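You operate a simulated robot arm through the tools that you are given. There is no shell and no other tool.

The job below is to be done with a simulated robot arm. You get a single attempt, and the scene is never put back.

JOB
Lock the leaking clamp two, then set the suction into the green band.
Fine: run the blower, turn the bleed dial, stop the blower.

It is judged by the outcome, as a careful person would: the job done as asked, and still so three seconds after it is handed in. It fails if anything else is knocked over, pushed out of place, dropped, spilled or broken.

ROBOT AND FRAMES
A 7-joint arm with a two-finger parallel gripper, fixed in place. Base frame: the origin is on the floor under the middle of its stand, x ahead of it, y to its left, z up. Units: mm, degrees, N and s.
It reaches about 1479 mm from its shoulder. Its first joint turns from -166.0 to 166.0 degrees. Payload 4.4 kg.
The TCP is the grasp point between the finger pads, 23 mm short of the fingertips. In the tool frame z runs along the fingers and y along their closing line. Largest opening 94 mm; finger width 38, thickness 10; the body of the gripper, 54 by 96 mm, starts 39 mm behind the TCP.
Orientation is that of the tool frame in the base frame, as [roll, pitch, yaw] about the fixed x, y, z axes, in that order (R = Rz(yaw) Ry(pitch) Rx(roll)). With the fingers straight down and closing along the base's y, the tool's x points along the base's -x, its y along +y and its z along -z.

CONTROLS
- The arm moves only by the tool servo_tool. Its argument "targets" is a list of rows, each a list of 3 entries, a list of its own where there are three numbers: the shift along the tool's x, y, z in units of 40 mm (1.0 is 40 mm), then the turn, a rotation vector about the tool's x, y, z in units of 4 degrees (1.0 is 4 degrees), then the gripper command, from -1 (fully open) to 1 (shut), values between in proportion. In form: [[[tx, ty, tz], [rx, ry, rz], grip], ...]. A call has 1 to 20 rows; each row shifts and turns the commanded pose from where the row before left it, along the tool's axes as they then stand. A call with a number of a shift or a turn outside -1 to 1 is refused whole. Each row takes 0.2 s and may step no farther than 50 mm and 8.6 degrees from the row before; otherwise, or with a gripper value out of range, the whole call is refused. Where a pose cannot be reached the arm comes as near as it can. A force on the tool above 40 N (or 10 N above the force at the start of the call, whichever is more), or a blocked arm, ends the call early, and 0.2 s more pass. The fingers move at their own pace (about 72 mm/s each) and stop on an object; they squeeze with about 36 N. The grip force told is the motor's: it shows also when the fingers shut on nothing. Time passes only in rows, and 0.2 s behind the last, so rows that do not move let the fingers close. The reply holds the time, the measured pose of the TCP, the force on the tool along the base axes, the opening and the grip force, in the units named above and with some noise, with the torque about the TCP (base axes, N m) and any sound that the robot's microphone picked up, and new pictures: "views" is both (left out), scene, wrist or none.
- Cameras (640 x 400 px; columns grow to the right, rows downward): "scene" is fixed at [400.8, 650, 998.8]; the picture's right is [-0.87, -0.49, 0.00], its down [-0.12, 0.21, -0.97] and it looks along [0.48, -0.84, -0.24] (base axes); focal length 214 px, centre (320, 200). "wrist" rides on the gripper at [86, 16, -75] in the tool frame; the picture's right is [-0.18, 0.98, 0.00], its down [-0.58, -0.11, -0.81] and it looks along [-0.79, -0.15, 0.59] (tool axes); focal length 243 px, centre (320, 200).
- point_at(camera, pixels): for up to 12 pixels [column, row] of the newest picture of that camera ("zoom" is the newest enlarged one), the place [x, y, z] in the base frame of the surface seen there, good to about 2 mm. No time passes.
- inspect(camera, box): a new picture of the part [left, top, right, bottom] of that camera's present view, enlarged. No time passes.
- close_job(): hands the job in; it is judged then, once.

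Leave the gripper open and the arm clear of the work at the hand-in unless told otherwise.

The tools are called after "Emit:" as a command line: name --argument value ..., lists and objects as JSON in quotes. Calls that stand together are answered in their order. servo_tool: Moves the arm, as the interface text tells. Its arguments: {"type":"object","properties":{"targets":{"type":"array","items":{"type":"array"}},"views":{"type":"string","enum":["both","scene","wrist","none"]}},"required":["targets"]} The other tools are called the same way: point_at (camera, pixels) gives the place of the surface under pixels of a picture; inspect (camera, box) takes an enlarged picture of a part of a camera's view; close_job () hands the job in.

At the start:

```text
clock: 0.0
position: [816.6, 133.0, 1396.6]
tool_rot: [180.0, 0.0, 180.0]
force: [0.8, -0.4, -0.3]
moment: [0.0, 0.0, -0.03]
width: 94.0
grip_force: 0.0
```

scene: 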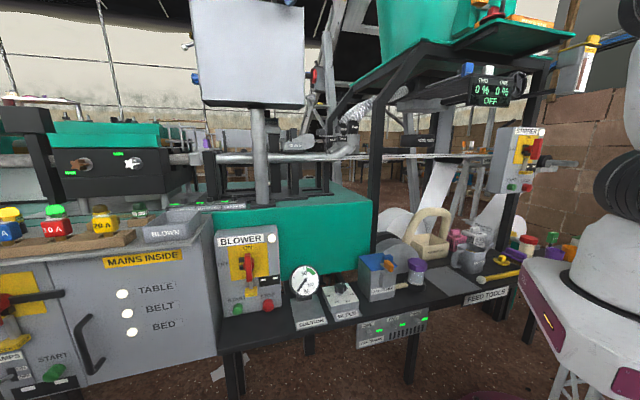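
wrist: 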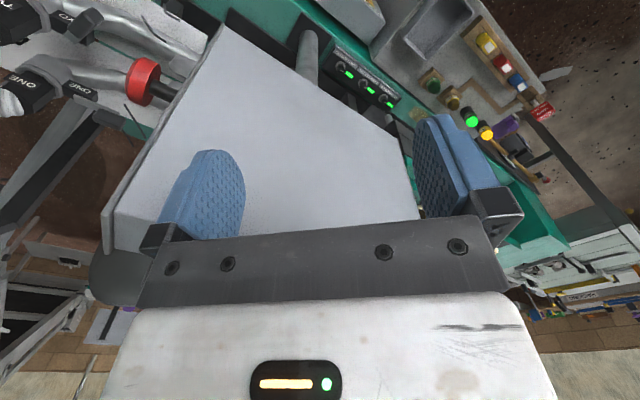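

I'll start by looking closely at the scene: the blower panel (around 245,265), the suction gauge (305,282), the bleed dial (340,295) and the pipes with clamps (around 300-350,140).

Emit:
inspect --camera "scene" --box '[200, 210, 440, 360]'

Emit:
inspect --camera "scene" --box '[180, 90, 420, 240]'

Emit:
inspect --camera "wrist" --box '[0, 0, 240, 150]'

```text
2.67 times, centred on (320, 285) of scene
```

zoom: 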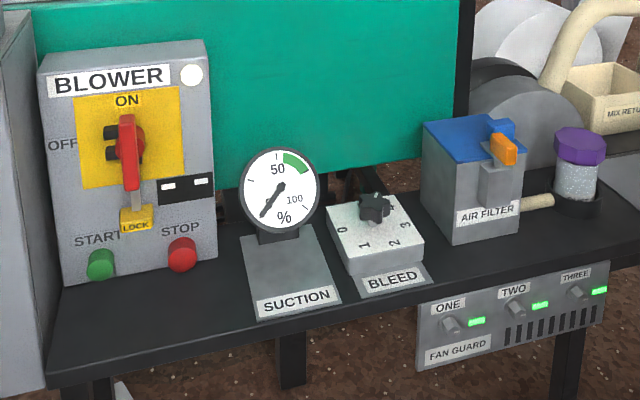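

```text
2.67 times, centred on (300, 165) of scene
```

zoom: 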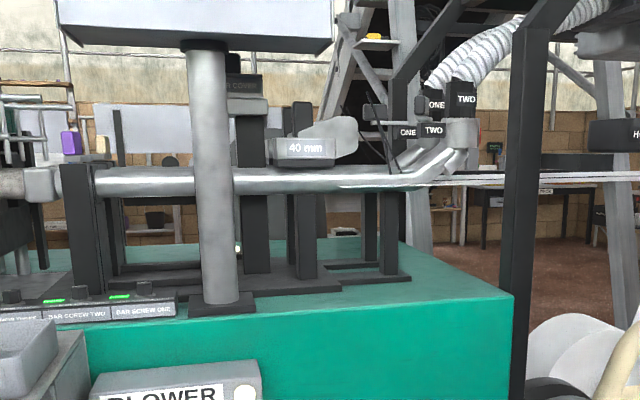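

```text
2.67 times, centred on (120, 75) of wrist
```

zoom: 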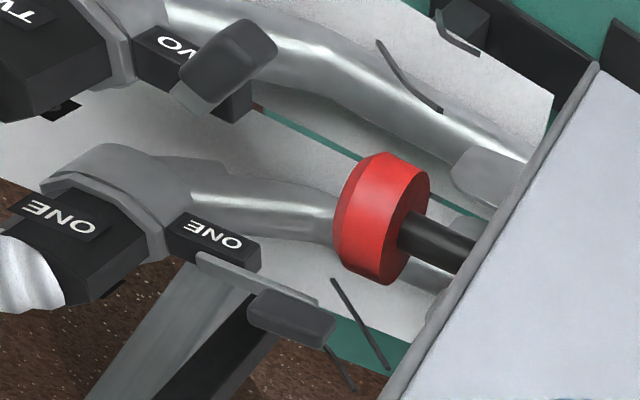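

I see the blower panel with isolator, START/STOP, the gauge, the BLEED dial (0–3 scale), and the clamps ONE and TWO near (345,130). I'll zoom in on several more areas, and query positions.

Emit:
inspect --camera "scene" --box '[270, 95, 390, 170]'

Emit:
inspect --camera "scene" --box '[210, 220, 290, 320]'

Emit:
inspect --camera "scene" --box '[285, 255, 365, 335]'

Emit:
inspect --camera "scene" --box '[440, 40, 600, 210]'

Emit:
inspect --camera "scene" --box '[0, 90, 240, 240]'

Emit:
inspect --camera "scene" --box '[0, 240, 240, 400]'

Emit:
inspect --camera "wrist" --box '[0, 0, 160, 110]'

```text
5.33 times, centred on (330, 132) of scene
```

zoom: 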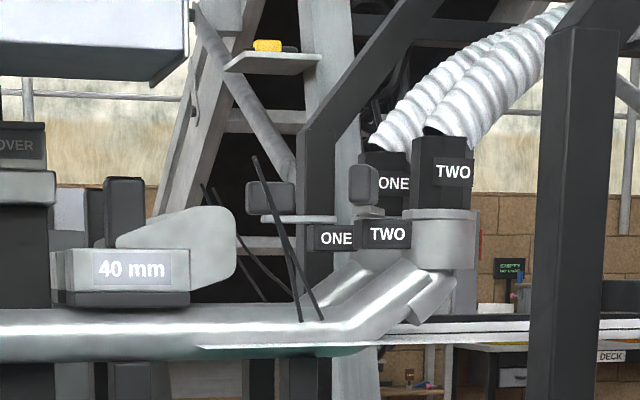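

```text
4.00 times, centred on (250, 270) of scene
```

zoom: 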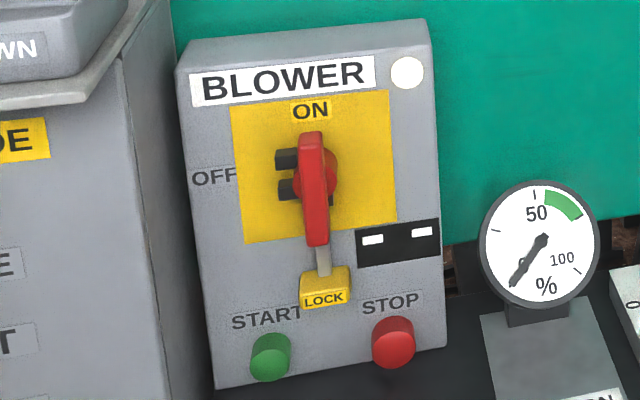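

```text
5.00 times, centred on (325, 295) of scene
```

zoom: 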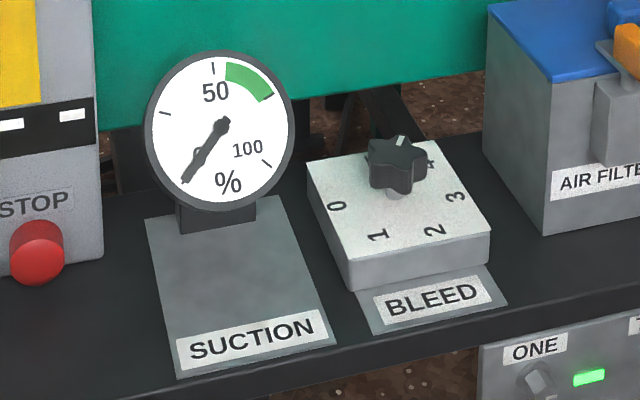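

```text
2.35 times, centred on (520, 125) of scene
```

zoom: 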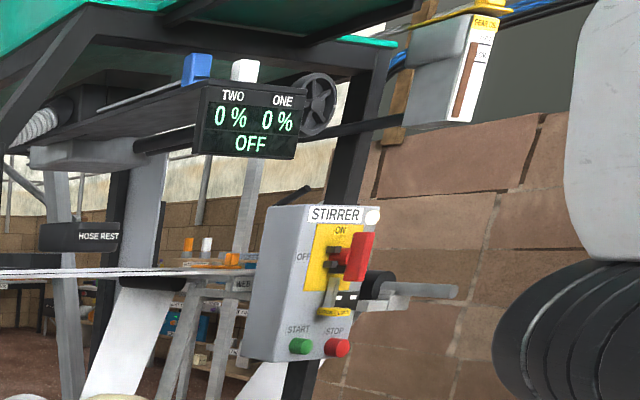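

```text
2.67 times, centred on (120, 165) of scene
```

zoom: 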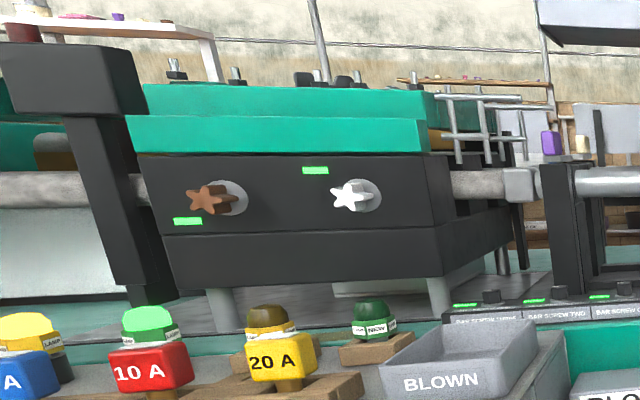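

```text
2.50 times, centred on (120, 320) of scene
```

zoom: 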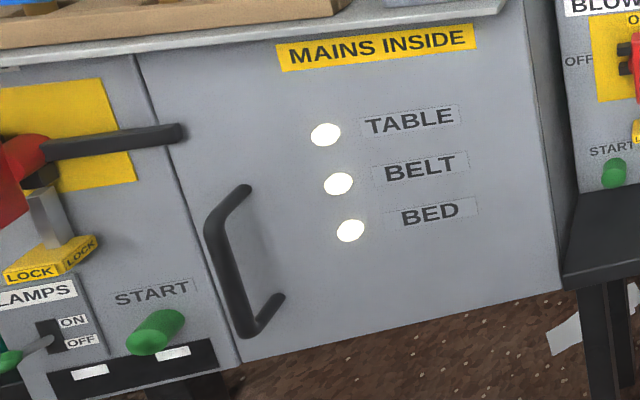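

```text
3.64 times, centred on (80, 55) of wrist
```

zoom: 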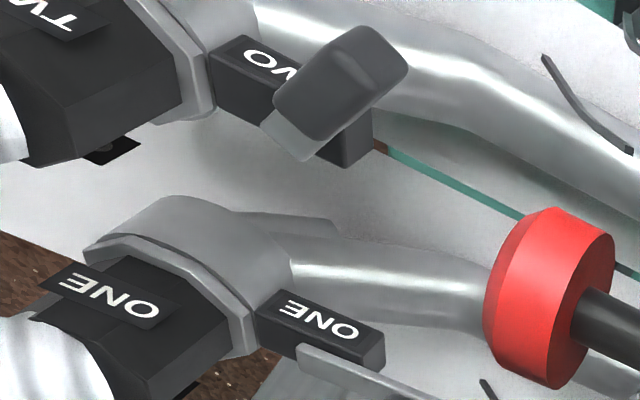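

The wrist zoom shows clamp TWO's lever raised toward the camera (zoom 340,85) and ONE's lever lower. Let me measure coordinates of points on this zoom and on the scene.

Emit:
point_at --camera "zoom" --pixels '[[340, 80], [300, 140], [240, 95], [350, 150], [230, 60], [60, 80], [310, 315], [330, 365], [550, 290], [120, 300], [600, 330], [220, 250]]'

Emit:
point_at --camera "scene" --pixels '[[333, 139], [342, 139], [320, 132], [338, 129], [355, 127], [305, 283], [340, 286], [340, 300], [238, 309], [268, 305], [248, 262], [268, 239]]'

Emit:
inspect --camera "wrist" --box '[20, 40, 120, 110]'

Emit:
inspect --camera "scene" --box '[310, 115, 370, 155]'

```text
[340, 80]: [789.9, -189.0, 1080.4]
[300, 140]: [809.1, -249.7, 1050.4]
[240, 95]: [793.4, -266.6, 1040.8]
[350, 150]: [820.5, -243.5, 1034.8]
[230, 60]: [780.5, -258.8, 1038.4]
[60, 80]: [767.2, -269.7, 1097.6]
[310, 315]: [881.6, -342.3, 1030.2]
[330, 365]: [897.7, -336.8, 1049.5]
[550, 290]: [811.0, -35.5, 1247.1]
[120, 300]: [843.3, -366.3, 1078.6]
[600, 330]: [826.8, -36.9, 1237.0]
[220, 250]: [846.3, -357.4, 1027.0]
```

```text
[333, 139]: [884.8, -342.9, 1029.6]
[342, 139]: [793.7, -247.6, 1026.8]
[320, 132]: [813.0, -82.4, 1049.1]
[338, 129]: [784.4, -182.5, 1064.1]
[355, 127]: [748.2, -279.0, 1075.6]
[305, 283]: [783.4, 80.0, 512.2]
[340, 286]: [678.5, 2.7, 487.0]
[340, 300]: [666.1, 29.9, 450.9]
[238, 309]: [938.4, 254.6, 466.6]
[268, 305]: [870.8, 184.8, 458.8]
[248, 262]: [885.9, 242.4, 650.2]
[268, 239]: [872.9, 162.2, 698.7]
```

```text
5.71 times, centred on (70, 75) of wrist
```

zoom: 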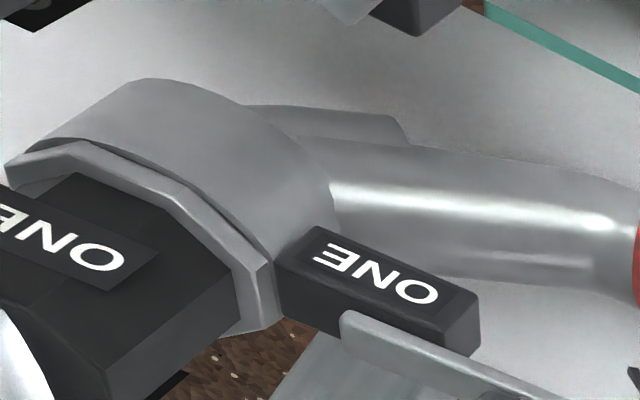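

```text
10.00 times, centred on (340, 135) of scene
```

zoom: 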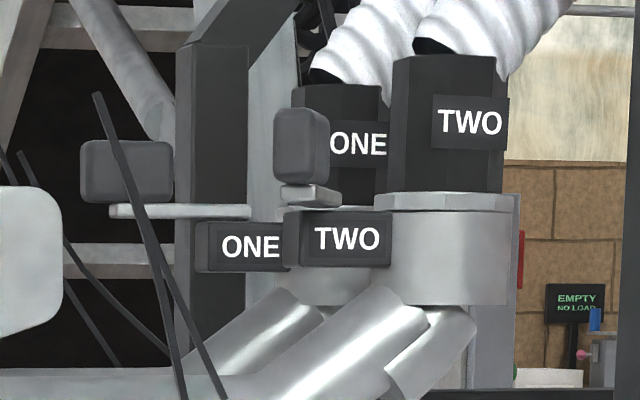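

Measuring the two levers: ONE's plate (zoom 180,210) and handle (120,170); TWO's plate (310,192), handle (300,145), blocks (340,240), (250,245), stubs and sticks.

Emit:
point_at --camera "zoom" --pixels '[[140, 211], [180, 211], [230, 211], [100, 165], [140, 170], [285, 197], [320, 192], [300, 120], [315, 145], [282, 150], [340, 240], [250, 245]]'

Emit:
point_at --camera "zoom" --pixels '[[100, 100], [180, 370], [390, 240], [290, 240], [205, 245], [440, 250], [440, 120], [470, 120], [520, 260], [350, 140], [60, 280], [210, 370]]'

Emit:
point_at --camera "wrist" --pixels '[[93, 22], [80, 38], [75, 15], [105, 12], [82, 98], [100, 105], [115, 120], [98, 115], [88, 87], [70, 20], [145, 80], [165, 92]]'

Emit:
inspect --camera "wrist" --box '[60, 70, 160, 140]'

```text
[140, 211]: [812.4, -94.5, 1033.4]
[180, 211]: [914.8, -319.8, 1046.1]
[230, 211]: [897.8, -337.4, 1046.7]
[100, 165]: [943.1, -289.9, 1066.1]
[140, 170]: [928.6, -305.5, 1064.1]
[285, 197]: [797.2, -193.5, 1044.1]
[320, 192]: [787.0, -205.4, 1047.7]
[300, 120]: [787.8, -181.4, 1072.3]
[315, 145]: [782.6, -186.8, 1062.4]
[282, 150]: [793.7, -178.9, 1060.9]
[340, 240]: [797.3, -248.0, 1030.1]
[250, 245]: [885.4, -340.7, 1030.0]
```

```text
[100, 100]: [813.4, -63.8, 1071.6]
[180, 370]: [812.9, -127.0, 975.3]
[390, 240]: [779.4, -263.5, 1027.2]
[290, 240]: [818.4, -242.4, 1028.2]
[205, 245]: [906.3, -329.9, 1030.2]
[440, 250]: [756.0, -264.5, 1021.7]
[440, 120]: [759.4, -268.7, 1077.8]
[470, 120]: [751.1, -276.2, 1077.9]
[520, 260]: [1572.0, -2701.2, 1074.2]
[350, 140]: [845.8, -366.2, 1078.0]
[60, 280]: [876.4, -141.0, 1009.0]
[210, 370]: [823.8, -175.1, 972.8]
```

```text
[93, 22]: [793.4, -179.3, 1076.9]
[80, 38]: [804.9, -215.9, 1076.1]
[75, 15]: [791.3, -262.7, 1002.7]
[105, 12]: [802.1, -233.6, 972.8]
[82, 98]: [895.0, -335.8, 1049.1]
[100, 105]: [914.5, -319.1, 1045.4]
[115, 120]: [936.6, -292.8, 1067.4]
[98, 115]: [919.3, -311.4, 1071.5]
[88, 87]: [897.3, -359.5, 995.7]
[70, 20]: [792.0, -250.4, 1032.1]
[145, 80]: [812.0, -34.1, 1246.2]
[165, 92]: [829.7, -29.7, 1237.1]
```

```text
5.71 times, centred on (110, 105) of wrist
```

zoom: 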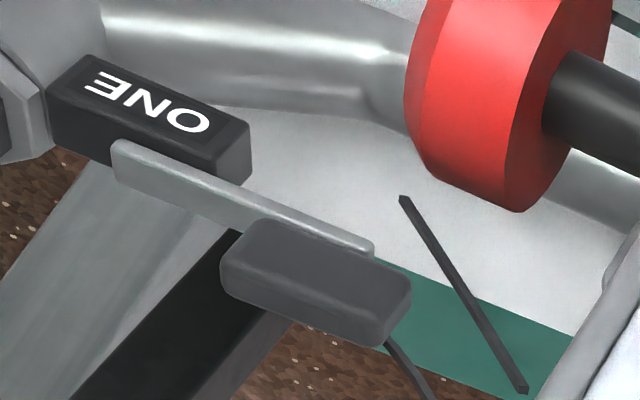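

Lever ONE (locked) points ~46° yaw, lever TWO ~110° yaw about a vertical pivot near (808,-247). Before moving I need to map obstacles: the white box, the posts, frame, and hoses.

Emit:
point_at --camera "scene" --pixels '[[195, 5], [302, 5], [300, 100], [198, 98], [316, 75], [260, 150], [378, 150], [372, 100], [400, 60], [340, 105], [440, 60], [360, 100]]'

Emit:
point_at --camera "scene" --pixels '[[400, 20], [540, 45], [460, 10], [390, 85], [385, 230], [335, 60], [330, 20], [350, 20], [490, 88], [520, 150], [297, 150], [310, 145]]'

Emit:
point_at --camera "wrist" --pixels '[[220, 30], [410, 150], [110, 220], [410, 210], [250, 150], [150, 220], [310, 50], [365, 75], [440, 25], [20, 80], [60, 130], [20, 170]]'

Emit:
inspect --camera "scene" --box '[270, 0, 450, 130]'

```text
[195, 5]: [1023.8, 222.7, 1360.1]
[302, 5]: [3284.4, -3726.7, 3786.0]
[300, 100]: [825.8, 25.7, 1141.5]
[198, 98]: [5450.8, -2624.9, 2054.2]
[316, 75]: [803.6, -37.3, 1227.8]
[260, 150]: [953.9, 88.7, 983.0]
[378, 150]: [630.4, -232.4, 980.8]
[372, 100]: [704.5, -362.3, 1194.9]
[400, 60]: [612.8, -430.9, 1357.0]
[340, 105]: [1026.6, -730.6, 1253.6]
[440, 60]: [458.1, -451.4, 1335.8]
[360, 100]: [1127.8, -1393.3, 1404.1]
```

```text
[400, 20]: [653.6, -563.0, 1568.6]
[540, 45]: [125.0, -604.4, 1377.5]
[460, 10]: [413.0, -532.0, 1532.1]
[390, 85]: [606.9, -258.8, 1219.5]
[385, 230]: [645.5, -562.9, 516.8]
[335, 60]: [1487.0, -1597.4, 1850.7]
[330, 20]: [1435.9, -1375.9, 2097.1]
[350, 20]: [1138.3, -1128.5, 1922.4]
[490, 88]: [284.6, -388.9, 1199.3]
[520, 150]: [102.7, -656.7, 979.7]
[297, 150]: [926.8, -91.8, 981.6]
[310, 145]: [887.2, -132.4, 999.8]
```

```text
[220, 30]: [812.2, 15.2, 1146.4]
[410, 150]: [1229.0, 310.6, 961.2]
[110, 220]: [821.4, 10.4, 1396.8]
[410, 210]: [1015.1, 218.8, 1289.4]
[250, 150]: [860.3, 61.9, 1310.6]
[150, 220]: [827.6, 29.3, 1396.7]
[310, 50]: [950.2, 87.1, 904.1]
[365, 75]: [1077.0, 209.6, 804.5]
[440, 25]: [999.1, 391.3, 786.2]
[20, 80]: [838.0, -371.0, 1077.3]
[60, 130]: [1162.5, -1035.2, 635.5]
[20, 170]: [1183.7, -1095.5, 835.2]
```

```text
3.08 times, centred on (360, 65) of scene
```

zoom: 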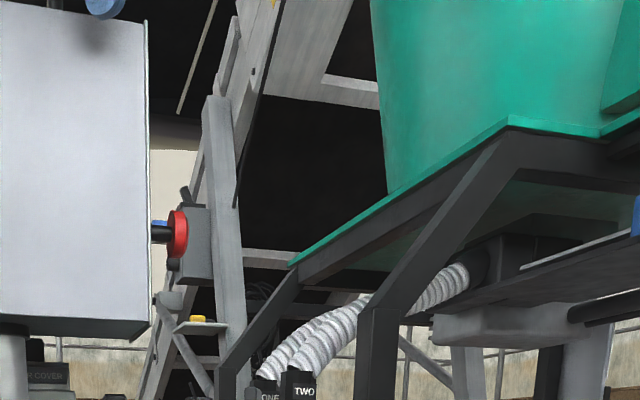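

The white panel runs from (812,12) to (1023,222), z 1140–1400+, with a red button on its side at (803,-37,1228). The gripper is right in front of it. Let me get more frame points (posts/braces/platform corner) before moving.

Emit:
point_at --camera "scene" --pixels '[[421, 43], [353, 87], [384, 98], [390, 98], [378, 100], [395, 85], [410, 68], [425, 50], [336, 120], [333, 112], [350, 95], [380, 120]]'

Emit:
point_at --camera "zoom" --pixels '[[180, 235], [178, 210], [160, 235], [190, 190], [90, 5], [145, 20], [350, 320], [280, 360], [470, 270], [240, 370], [260, 330], [420, 300]]'

```text
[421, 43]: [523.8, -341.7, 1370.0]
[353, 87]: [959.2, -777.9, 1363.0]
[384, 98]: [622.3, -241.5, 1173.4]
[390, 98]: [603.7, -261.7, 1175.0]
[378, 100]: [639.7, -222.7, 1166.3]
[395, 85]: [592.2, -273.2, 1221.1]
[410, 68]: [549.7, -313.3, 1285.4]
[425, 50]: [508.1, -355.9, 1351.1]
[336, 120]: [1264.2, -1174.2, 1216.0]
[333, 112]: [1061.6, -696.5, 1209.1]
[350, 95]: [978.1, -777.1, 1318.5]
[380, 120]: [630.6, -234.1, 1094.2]
```

```text
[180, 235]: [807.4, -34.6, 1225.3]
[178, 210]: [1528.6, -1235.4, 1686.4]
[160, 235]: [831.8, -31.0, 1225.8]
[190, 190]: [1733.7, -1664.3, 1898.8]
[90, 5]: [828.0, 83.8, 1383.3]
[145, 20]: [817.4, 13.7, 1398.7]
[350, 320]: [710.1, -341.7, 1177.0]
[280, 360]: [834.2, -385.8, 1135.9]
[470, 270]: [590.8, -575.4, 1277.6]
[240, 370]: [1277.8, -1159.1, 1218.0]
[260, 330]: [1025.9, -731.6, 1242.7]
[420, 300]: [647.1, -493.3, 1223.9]
```

Post at (622,-240) tops out at z≈1190 with a brace leaning back to (524,-342,1370); hoses lie at y<-270. The clamp area is free from above. I'll back off from the panel in -x (3 rows), then move to y≈-147 staying at z≈1396, to view from above.

Emit:
servo_tool --targets '[[[1, 0, 0], [0, 0, 0], -1], [[1, 0, 0], [0, 0, 0], -1], [[1, 0, 0], [0, 0, 0], -1], [[0, -1, 0], [0, 0, 0], -1], [[0, -1, 0], [0, 0, 0], -1], [[0, -1, 0], [0, 0, 0], -1], [[0, -1, 0], [0, 0, 0], -1], [[0, -1, 0], [0, 0, 0], -1], [[0, -1, 0], [0, 0, 0], -1], [[0, -1, 0], [0, 0, 0], -1]]' --views "both"

```text
clock: 2.2
position: [696.6, -146.3, 1396.8]
tool_rot: [-179.9, -0.1, 179.9]
force: [0.4, -0.9, -0.6]
moment: [0.02, 0.02, -0.02]
width: 93.8
grip_force: 0.0
```

scene: 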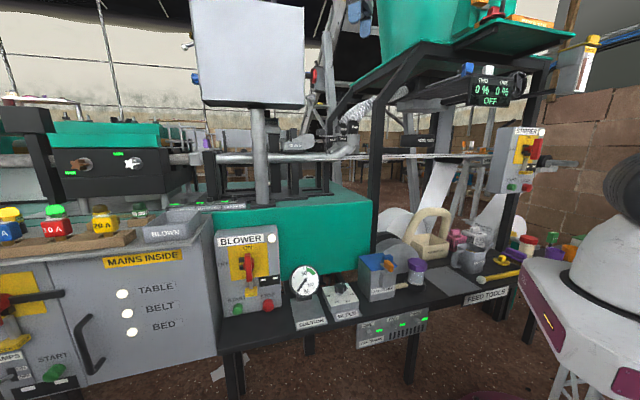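
wrist: 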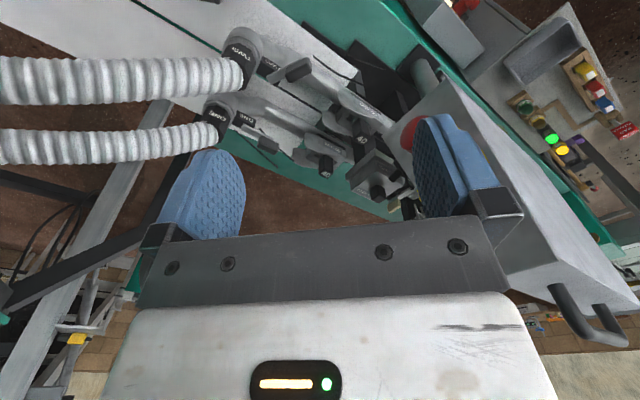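

Now I can see the clamps from above at wrist (240,60) and (215,115). Zooming in.

Emit:
inspect --camera "wrist" --box '[190, 20, 330, 110]'

Emit:
inspect --camera "wrist" --box '[190, 80, 430, 230]'

Emit:
inspect --camera "wrist" --box '[190, 20, 350, 180]'

```text
4.44 times, centred on (260, 65) of wrist
```

zoom: 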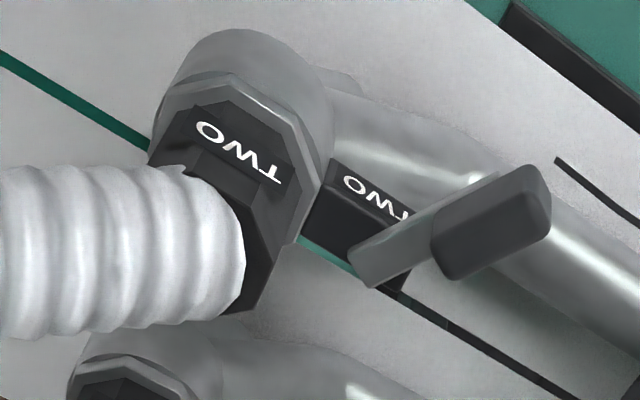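

```text
2.67 times, centred on (310, 155) of wrist
```

zoom: 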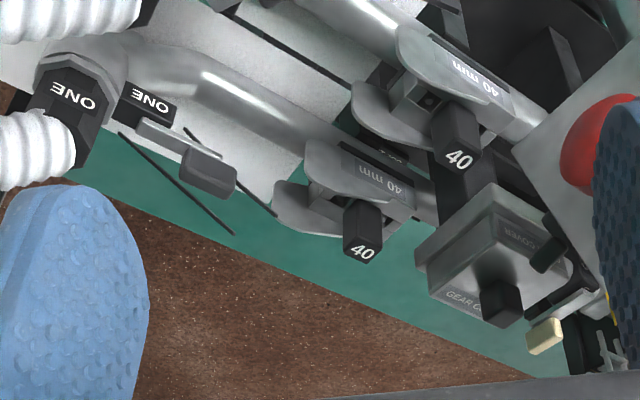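

```text
2.50 times, centred on (270, 100) of wrist
```

zoom: 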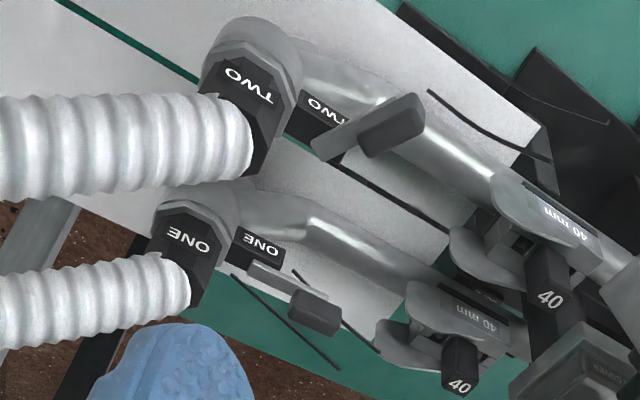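

Clamp TWO's lever swings off to the +y side while ONE's lies alongside its block. Measuring points on lever TWO, lever ONE, and the thin rods in this zoom.

Emit:
point_at --camera "zoom" --pixels '[[330, 145], [345, 150], [320, 145], [355, 130], [365, 145], [420, 100], [400, 120], [370, 150], [425, 120], [375, 125], [395, 105], [415, 130]]'

Emit:
point_at --camera "zoom" --pixels '[[253, 267], [265, 275], [285, 282], [295, 310], [335, 310], [315, 295], [320, 325], [305, 290], [262, 245], [325, 110], [240, 230], [302, 95]]'

Emit:
point_at --camera "zoom" --pixels '[[235, 278], [338, 368], [295, 268], [378, 350], [430, 93], [545, 160], [545, 260], [455, 360], [525, 200], [440, 300], [480, 235], [400, 340]]'

```text
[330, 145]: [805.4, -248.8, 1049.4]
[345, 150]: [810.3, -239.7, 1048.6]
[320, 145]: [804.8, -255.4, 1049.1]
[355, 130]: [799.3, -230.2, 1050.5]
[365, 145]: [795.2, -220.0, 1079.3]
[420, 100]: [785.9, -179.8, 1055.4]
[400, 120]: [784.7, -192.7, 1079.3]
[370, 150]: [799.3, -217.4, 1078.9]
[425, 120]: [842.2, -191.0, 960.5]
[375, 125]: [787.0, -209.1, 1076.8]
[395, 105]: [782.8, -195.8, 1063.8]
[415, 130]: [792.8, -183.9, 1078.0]
```

```text
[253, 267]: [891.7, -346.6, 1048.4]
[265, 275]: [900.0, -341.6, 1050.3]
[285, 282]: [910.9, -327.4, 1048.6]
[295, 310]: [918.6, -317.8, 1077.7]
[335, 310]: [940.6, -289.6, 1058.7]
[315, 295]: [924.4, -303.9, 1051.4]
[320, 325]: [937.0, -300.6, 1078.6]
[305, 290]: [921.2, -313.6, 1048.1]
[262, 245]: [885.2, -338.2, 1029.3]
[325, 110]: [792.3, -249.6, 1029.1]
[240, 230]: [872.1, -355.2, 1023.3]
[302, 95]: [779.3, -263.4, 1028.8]
```

```text
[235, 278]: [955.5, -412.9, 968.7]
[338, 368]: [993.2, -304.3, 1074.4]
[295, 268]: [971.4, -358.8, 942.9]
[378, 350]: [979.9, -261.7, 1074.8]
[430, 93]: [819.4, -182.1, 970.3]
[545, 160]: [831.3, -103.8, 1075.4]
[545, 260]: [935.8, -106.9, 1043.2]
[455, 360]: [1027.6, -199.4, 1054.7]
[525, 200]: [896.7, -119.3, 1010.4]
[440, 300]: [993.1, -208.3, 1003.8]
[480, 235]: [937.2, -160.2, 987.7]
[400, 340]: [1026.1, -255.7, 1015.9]
```

Lever geometry: pivot P≈(803,-251), handle TWO centre ≈(791,-201), top z≈1079, r≈50, angle ≈103°. Lever ONE sits at ≈46°, so TWO should swing clockwise (seen from above) ~57° to centre ≈(837,-217). First I'll turn the gripper 76° clockwise up here in free air so the fingers straddle the handle and the camera is clear of the hoses.

Emit:
servo_tool --targets '[[[0, 0, 0], [0, 0, 1], -1], [[0, 0, 0], [0, 0, 1], -1], [[0, 0, 0], [0, 0, 1], -1], [[0, 0, 0], [0, 0, 1], -1], [[0, 0, 0], [0, 0, 1], -1], [[0, 0, 0], [0, 0, 1], -1], [[0, 0, 0], [0, 0, 1], -1], [[0, 0, 0], [0, 0, 1], -1], [[0, 0, 0], [0, 0, 1], -1], [[0, 0, 0], [0, 0, 1], -1], [[0, 0, 0], [0, 0, 1], -1], [[0, 0, 0], [0, 0, 1], -1], [[0, 0, 0], [0, 0, 1], -1], [[0, 0, 0], [0, 0, 1], -1], [[0, 0, 0], [0, 0, 1], -1], [[0, 0, 0], [0, 0, 1], -1], [[0, 0, 0], [0, 0, 1], -1], [[0, 0, 0], [0, 0, 1], -1], [[0, 0, 0], [0, 0, 1], -1]]' --views "both"

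```text
clock: 6.2
position: [695.5, -148.3, 1395.3]
tool_rot: [-180.0, 0.0, 103.9]
force: [-0.4, 0.6, 1.1]
moment: [0.02, 0.04, 0.01]
width: 94.0
grip_force: 0.0
```

scene: 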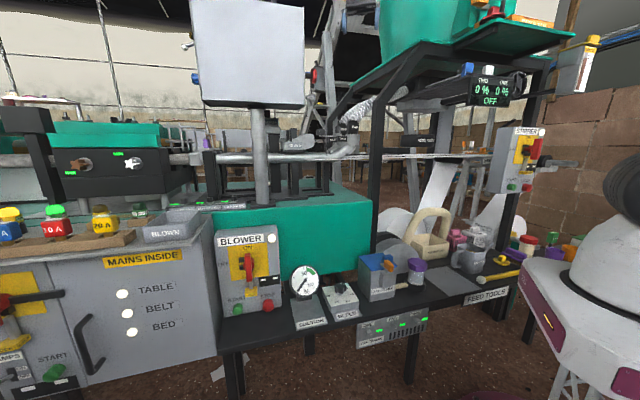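
wrist: 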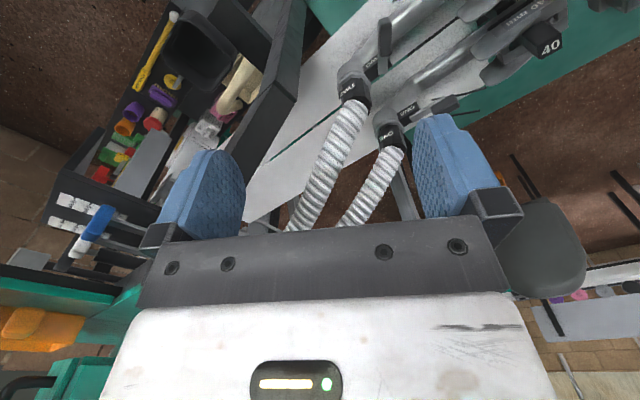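

Turn is good (yaw 104°). Next I'll move above the handle (791,-201) and descend to z≈1175, still ~70 mm above the handle with the fingertips.

Emit:
servo_tool --targets '[[[-0.618, 0.667, 0], [0, 0, 0], -1], [[-0.618, 0.667, 0], [0, 0, 0], -1], [[-0.618, 0.667, 0], [0, 0, 0], -1], [[0, 0, 1], [0, 0, 0], -1], [[0, 0, 1], [0, 0, 0], -1], [[0, 0, 1], [0, 0, 0], -1], [[0, 0, 1], [0, 0, 0], -1], [[0, 0, 1], [0, 0, 0], -1], [[0, 0, 0.5], [0, 0, 0], -1]]' --views "both"

```text
clock: 8.2
position: [792.7, -201.9, 1174.1]
tool_rot: [-180.0, 0.0, 104.0]
force: [1.0, 0.1, -1.2]
moment: [-0.01, -0.03, -0.02]
width: 93.9
grip_force: 0.0
```

scene: 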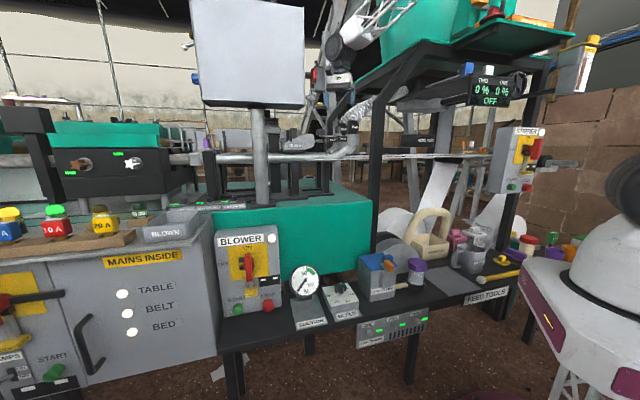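
wrist: 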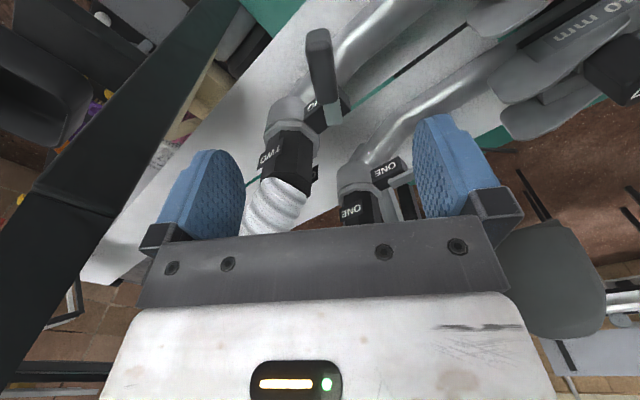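

Emit:
inspect --camera "scene" --box '[280, 0, 440, 170]'

Emit:
inspect --camera "wrist" --box '[240, 10, 440, 240]'

Emit:
point_at --camera "wrist" --pixels '[[318, 35], [312, 60], [322, 90], [332, 80], [330, 40], [310, 33], [328, 108], [318, 100], [395, 170], [410, 200], [290, 150], [265, 200]]'

```text
2.35 times, centred on (360, 85) of scene
```

zoom: 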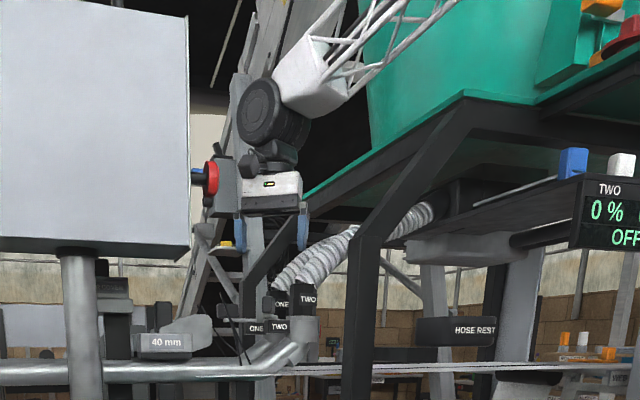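

```text
1.74 times, centred on (340, 125) of wrist
```

zoom: 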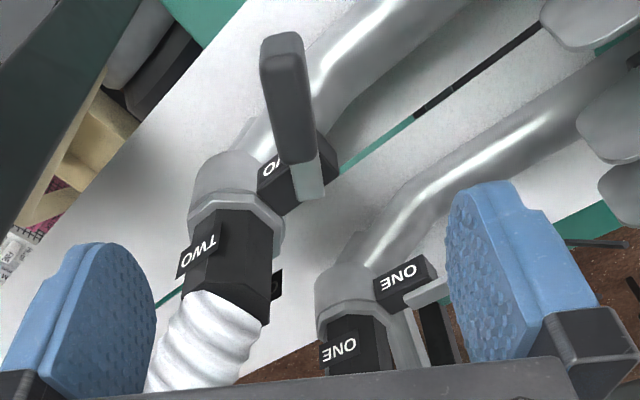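

```text
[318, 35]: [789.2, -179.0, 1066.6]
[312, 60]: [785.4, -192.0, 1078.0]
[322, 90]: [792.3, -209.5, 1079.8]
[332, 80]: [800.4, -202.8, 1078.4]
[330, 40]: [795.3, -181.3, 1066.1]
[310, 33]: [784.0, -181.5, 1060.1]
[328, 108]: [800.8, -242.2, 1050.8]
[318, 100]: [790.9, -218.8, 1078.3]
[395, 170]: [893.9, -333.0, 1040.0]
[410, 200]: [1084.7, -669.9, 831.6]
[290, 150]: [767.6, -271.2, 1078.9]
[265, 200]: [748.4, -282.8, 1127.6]
```

The handle (y −220…−179, x 784…800, top 1079) is centred between the fingers. I'll narrow the opening to ~50 mm and descend to z≈1083 (tips ≈1060, above the lever plate at 1050).

Emit:
servo_tool --targets '[[[0, 0, 0], [0, 0, 0], -0.06], [[0, 0, 0], [0, 0, 0], -0.06], [[0, 0, 1], [0, 0, 0], -0.06], [[0, 0, 0.8], [0, 0, 0], -0.06], [[0, 0, 0.45], [0, 0, 0], -0.06], [[0, 0, 0], [0, 0, 0], -0.06]]' --views "both"

```text
clock: 9.6
position: [794.0, -201.9, 1084.2]
tool_rot: [179.9, 0.1, 104.0]
force: [-0.2, -0.8, -0.3]
moment: [-0.03, -0.01, -0.01]
width: 49.6
grip_force: 0.0
```

scene: 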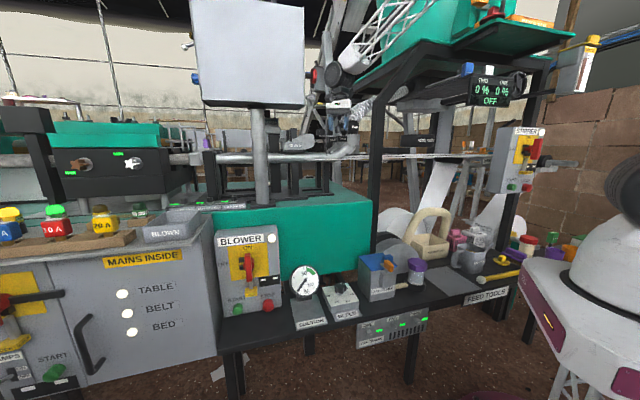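
wrist: 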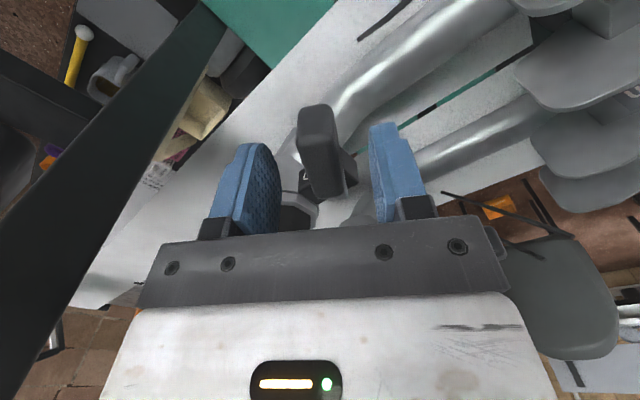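

The handle sits between the fingers. I'll narrow the opening to ~26 mm (a loose cage) and swing about the pivot: 10 rows of 4° clockwise with the TCP following the arc, then check.

Emit:
servo_tool --targets '[[[0, 0, 0], [0, 0, 0], 0.45], [[0, 0, 0], [0, 0, 0], 0.45], [[-0.0085, 0.087, 0], [0, 0, 1], 0.45], [[-0.0085, 0.087, 0], [0, 0, 1], 0.45], [[-0.0085, 0.087, 0], [0, 0, 1], 0.45], [[-0.0085, 0.087, 0], [0, 0, 1], 0.45], [[-0.0085, 0.087, 0], [0, 0, 1], 0.45], [[-0.0085, 0.087, 0], [0, 0, 1], 0.45]]' --views "both"

```text
clock: 11.4
position: [812.3, -201.2, 1085.1]
tool_rot: [-179.9, 0.0, 79.9]
force: [0.1, -0.8, 0.0]
moment: [0.0, 0.06, -0.01]
width: 25.9
grip_force: 0.1
```

scene: 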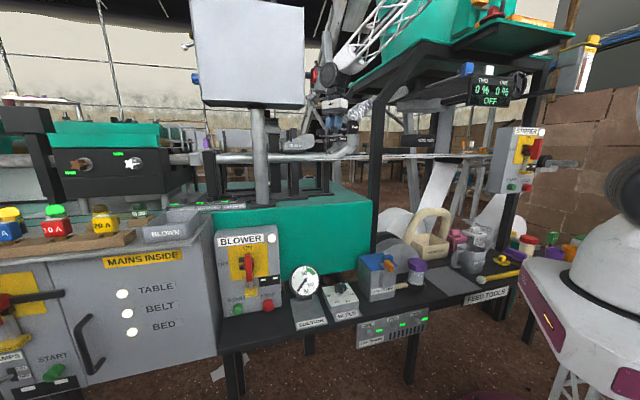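
wrist: 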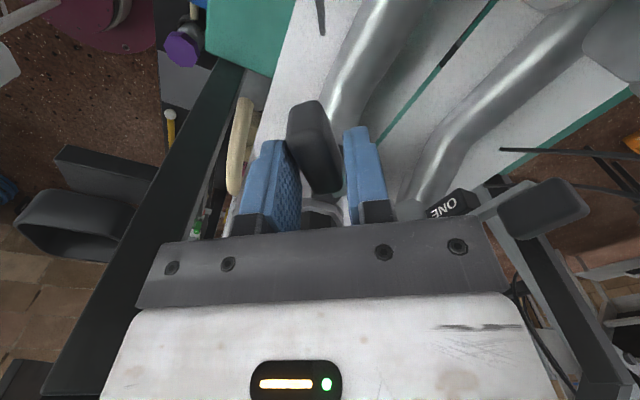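

The lever follows, leaning against the trailing (left) finger, with little force. Continuing 8 more 4° rows.

Emit:
servo_tool --targets '[[[-0.0085, 0.087, 0], [0, 0, 1], 0.45], [[-0.0085, 0.087, 0], [0, 0, 1], 0.45], [[-0.0085, 0.087, 0], [0, 0, 1], 0.45], [[-0.0085, 0.087, 0], [0, 0, 1], 0.45], [[-0.0085, 0.087, 0], [0, 0, 1], 0.45], [[-0.0085, 0.087, 0], [0, 0, 1], 0.45], [[-0.0085, 0.087, 0], [0, 0, 1], 0.45], [[-0.0085, 0.087, 0], [0, 0, 1], 0.45]]' --views "both"

```text
clock: 13.2
position: [835.6, -214.3, 1086.5]
tool_rot: [180.0, 0.0, 47.9]
force: [0.9, -0.3, 0.1]
moment: [0.01, -0.02, 0.0]
width: 26.1
grip_force: 0.1
```

scene: 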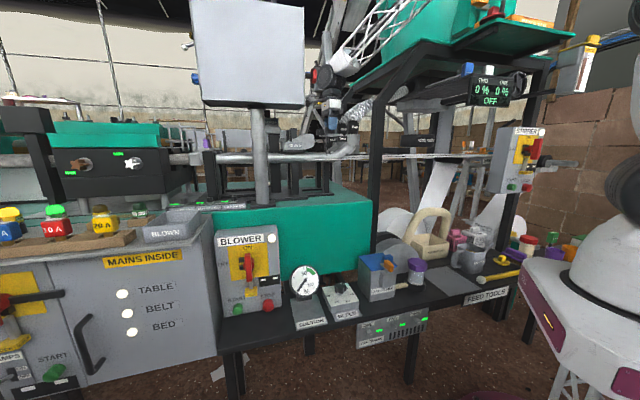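
wrist: 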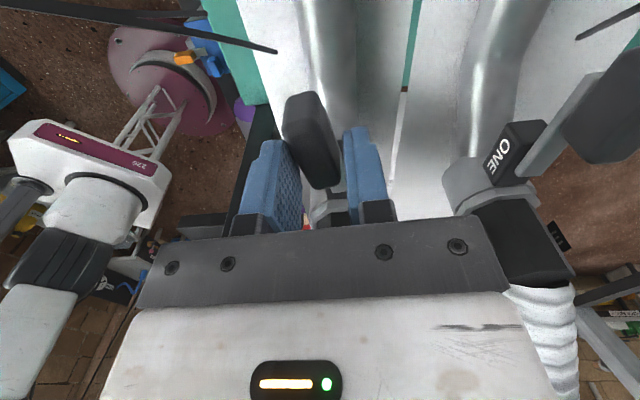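

No resistance yet. Let me measure lever ONE's true direction from this closer view (plate near (530,165)→(570,120)) and TWO's handle for comparison.

Emit:
inspect --camera "wrist" --box '[440, 30, 640, 230]'

Emit:
point_at --camera "wrist" --pixels '[[525, 170], [540, 150], [560, 130], [580, 105], [590, 90], [600, 130], [635, 90], [620, 145], [500, 165], [520, 135], [540, 125], [495, 180]]'

Emit:
point_at --camera "wrist" --pixels '[[305, 98], [290, 120], [315, 95], [335, 140], [312, 180], [335, 180], [300, 150], [325, 150], [325, 200], [318, 210], [335, 205], [345, 215]]'

```text
2.00 times, centred on (540, 130) of wrist
```

zoom: 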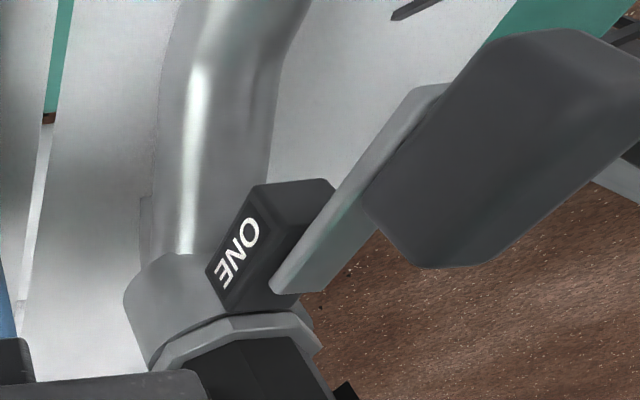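

```text
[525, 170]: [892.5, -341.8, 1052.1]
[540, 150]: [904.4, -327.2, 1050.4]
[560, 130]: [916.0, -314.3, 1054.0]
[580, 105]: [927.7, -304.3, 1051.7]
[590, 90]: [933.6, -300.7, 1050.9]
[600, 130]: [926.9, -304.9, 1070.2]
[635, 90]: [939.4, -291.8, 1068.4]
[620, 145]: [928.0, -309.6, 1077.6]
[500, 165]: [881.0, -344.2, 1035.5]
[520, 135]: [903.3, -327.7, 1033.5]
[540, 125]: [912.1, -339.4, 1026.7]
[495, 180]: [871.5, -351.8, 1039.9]
```

```text
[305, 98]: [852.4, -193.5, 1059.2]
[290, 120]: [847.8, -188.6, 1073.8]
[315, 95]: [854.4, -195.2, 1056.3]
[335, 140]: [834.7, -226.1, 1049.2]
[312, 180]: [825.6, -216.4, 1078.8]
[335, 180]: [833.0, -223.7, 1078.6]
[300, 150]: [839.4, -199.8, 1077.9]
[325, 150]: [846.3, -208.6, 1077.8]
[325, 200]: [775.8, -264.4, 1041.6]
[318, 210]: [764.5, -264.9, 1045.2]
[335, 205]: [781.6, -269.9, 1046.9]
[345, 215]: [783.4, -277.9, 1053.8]
```

Lever TWO now reads ≈48°, ONE ≈45°. I'll continue in small steps with extra push toward the closed side, watching force.

Emit:
servo_tool --targets '[[[-0.0085, 0.087, 0], [0, 0, 1], 0.45], [[0, 0.1, 0], [0, 0, 0], 0.45], [[0, 0.1, 0], [0, 0, 0], 0.45]]' --views "both"

```text
clock: 14.0
position: [844.6, -223.8, 1084.5]
tool_rot: [180.0, 0.0, 44.1]
force: [-1.3, 5.1, 0.2]
moment: [0.09, 0.08, 0.05]
width: 27.9
grip_force: 2.5
```

scene: 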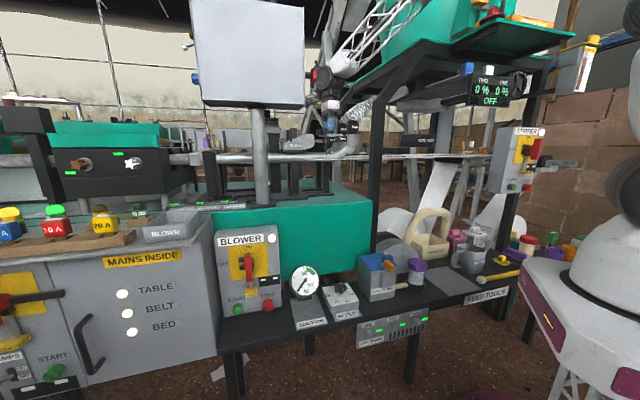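
wrist: 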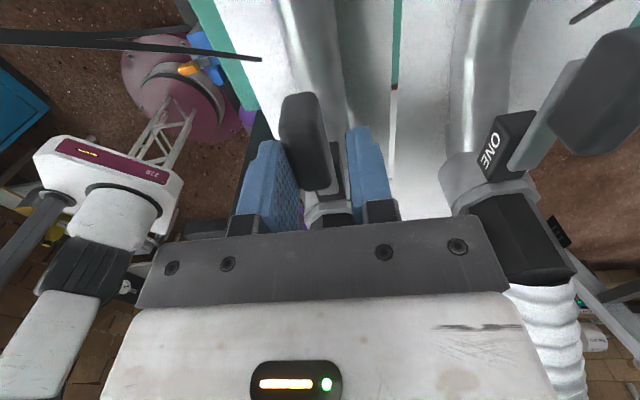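

Contact force is building now (~5 N, trailing finger pushed back 2 mm). Let me measure the lever's angle before pushing further.

Emit:
inspect --camera "wrist" --box '[240, 70, 420, 240]'

Emit:
point_at --camera "wrist" --pixels '[[283, 105], [315, 95], [325, 140], [330, 180], [305, 185], [335, 145], [345, 190], [340, 170], [525, 165], [550, 115], [565, 85], [575, 70]]'

```text
2.35 times, centred on (330, 155) of wrist
```

zoom: 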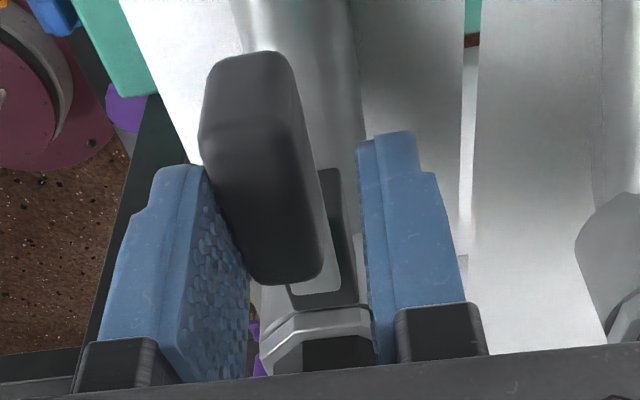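

```text
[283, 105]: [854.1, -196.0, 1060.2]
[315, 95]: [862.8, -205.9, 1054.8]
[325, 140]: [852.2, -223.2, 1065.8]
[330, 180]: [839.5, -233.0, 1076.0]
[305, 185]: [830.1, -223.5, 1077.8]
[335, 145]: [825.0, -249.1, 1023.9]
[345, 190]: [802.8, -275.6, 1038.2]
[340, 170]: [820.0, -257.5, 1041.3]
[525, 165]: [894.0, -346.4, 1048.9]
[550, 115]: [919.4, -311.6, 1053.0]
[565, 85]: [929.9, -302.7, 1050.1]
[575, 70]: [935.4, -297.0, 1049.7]
```

The lever now looks parallel with its block, like ONE. I'll nudge 2 mm further to see whether it is hard against its stop.

Emit:
servo_tool --targets '[[[0, 0.06, 0], [0, 0, 0], 0.45], [[0, 0, 0], [0, 0, 0], 0.45]]' --views "wrist"

```text
clock: 14.6
position: [845.7, -224.5, 1084.3]
tool_rot: [180.0, 0.0, 44.0]
force: [-4.8, 11.8, 2.9]
moment: [0.27, 0.07, 0.14]
width: 31.1
grip_force: 6.0
```

wrist: 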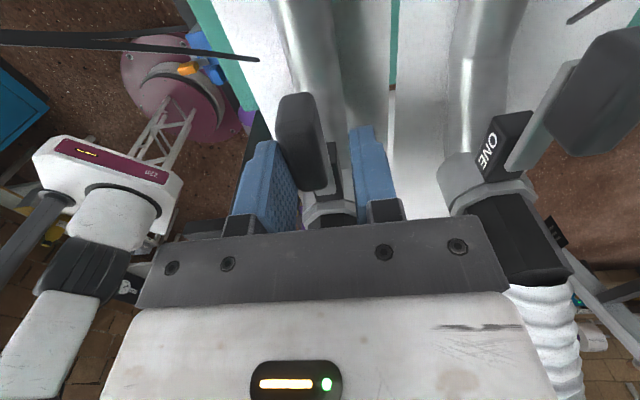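

Force climbs to ~12 N with the finger giving way: the lever is on its stop. I'll open the fingers to release it and lift straight up, then check that the lever stays.

Emit:
servo_tool --targets '[[[0, 0, 0], [0, 0, 0], -0.2], [[0, -0.05, 0], [0, 0, 0], -0.2], [[0, 0, 0], [0, 0, 0], -0.2], [[0, 0, -1], [0, 0, 0], -0.2], [[0, 0, -1], [0, 0, 0], -0.2], [[0, 0, -1], [0, 0, 0], -0.2]]' --views "both"

```text
clock: 16.0
position: [844.9, -227.4, 1202.7]
tool_rot: [-179.9, 0.0, 44.0]
force: [-0.3, 0.5, -0.7]
moment: [0.01, 0.02, -0.01]
width: 56.3
grip_force: 0.0
```

scene: 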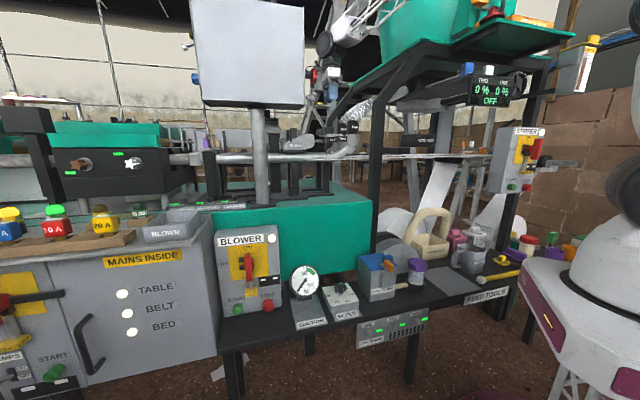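
wrist: 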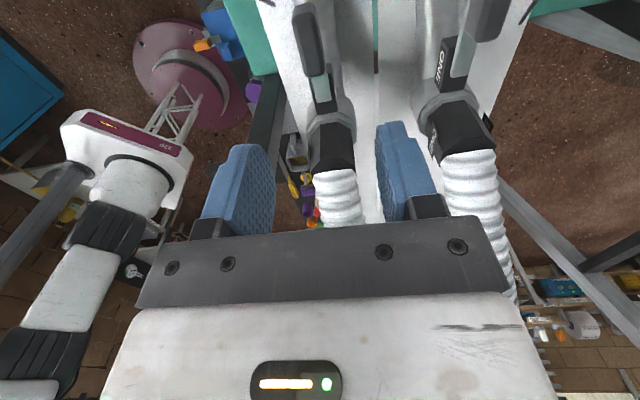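

Emit:
inspect --camera "wrist" --box '[260, 0, 540, 175]'

Emit:
inspect --camera "scene" --box '[310, 115, 370, 155]'

Emit:
point_at --camera "wrist" --pixels '[[295, 10], [303, 20], [310, 60], [322, 70], [316, 85], [325, 100], [330, 95], [480, 10], [465, 60], [455, 70], [445, 65], [500, 15]]'

```text
2.29 times, centred on (400, 88) of wrist
```

zoom: 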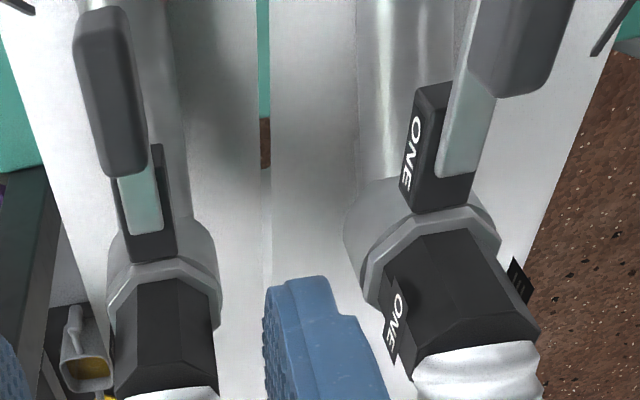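

```text
10.00 times, centred on (340, 135) of scene
```

zoom: 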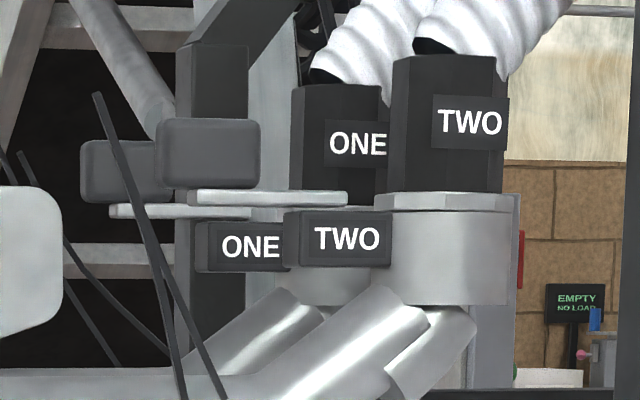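

```text
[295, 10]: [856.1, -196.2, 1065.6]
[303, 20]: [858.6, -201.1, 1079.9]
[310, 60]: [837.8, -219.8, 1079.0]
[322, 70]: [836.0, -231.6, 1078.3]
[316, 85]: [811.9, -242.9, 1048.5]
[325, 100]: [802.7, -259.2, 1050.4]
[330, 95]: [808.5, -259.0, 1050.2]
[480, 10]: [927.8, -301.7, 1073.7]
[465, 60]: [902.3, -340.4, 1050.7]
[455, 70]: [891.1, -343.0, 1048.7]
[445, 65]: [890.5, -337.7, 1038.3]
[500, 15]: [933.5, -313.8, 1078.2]
```

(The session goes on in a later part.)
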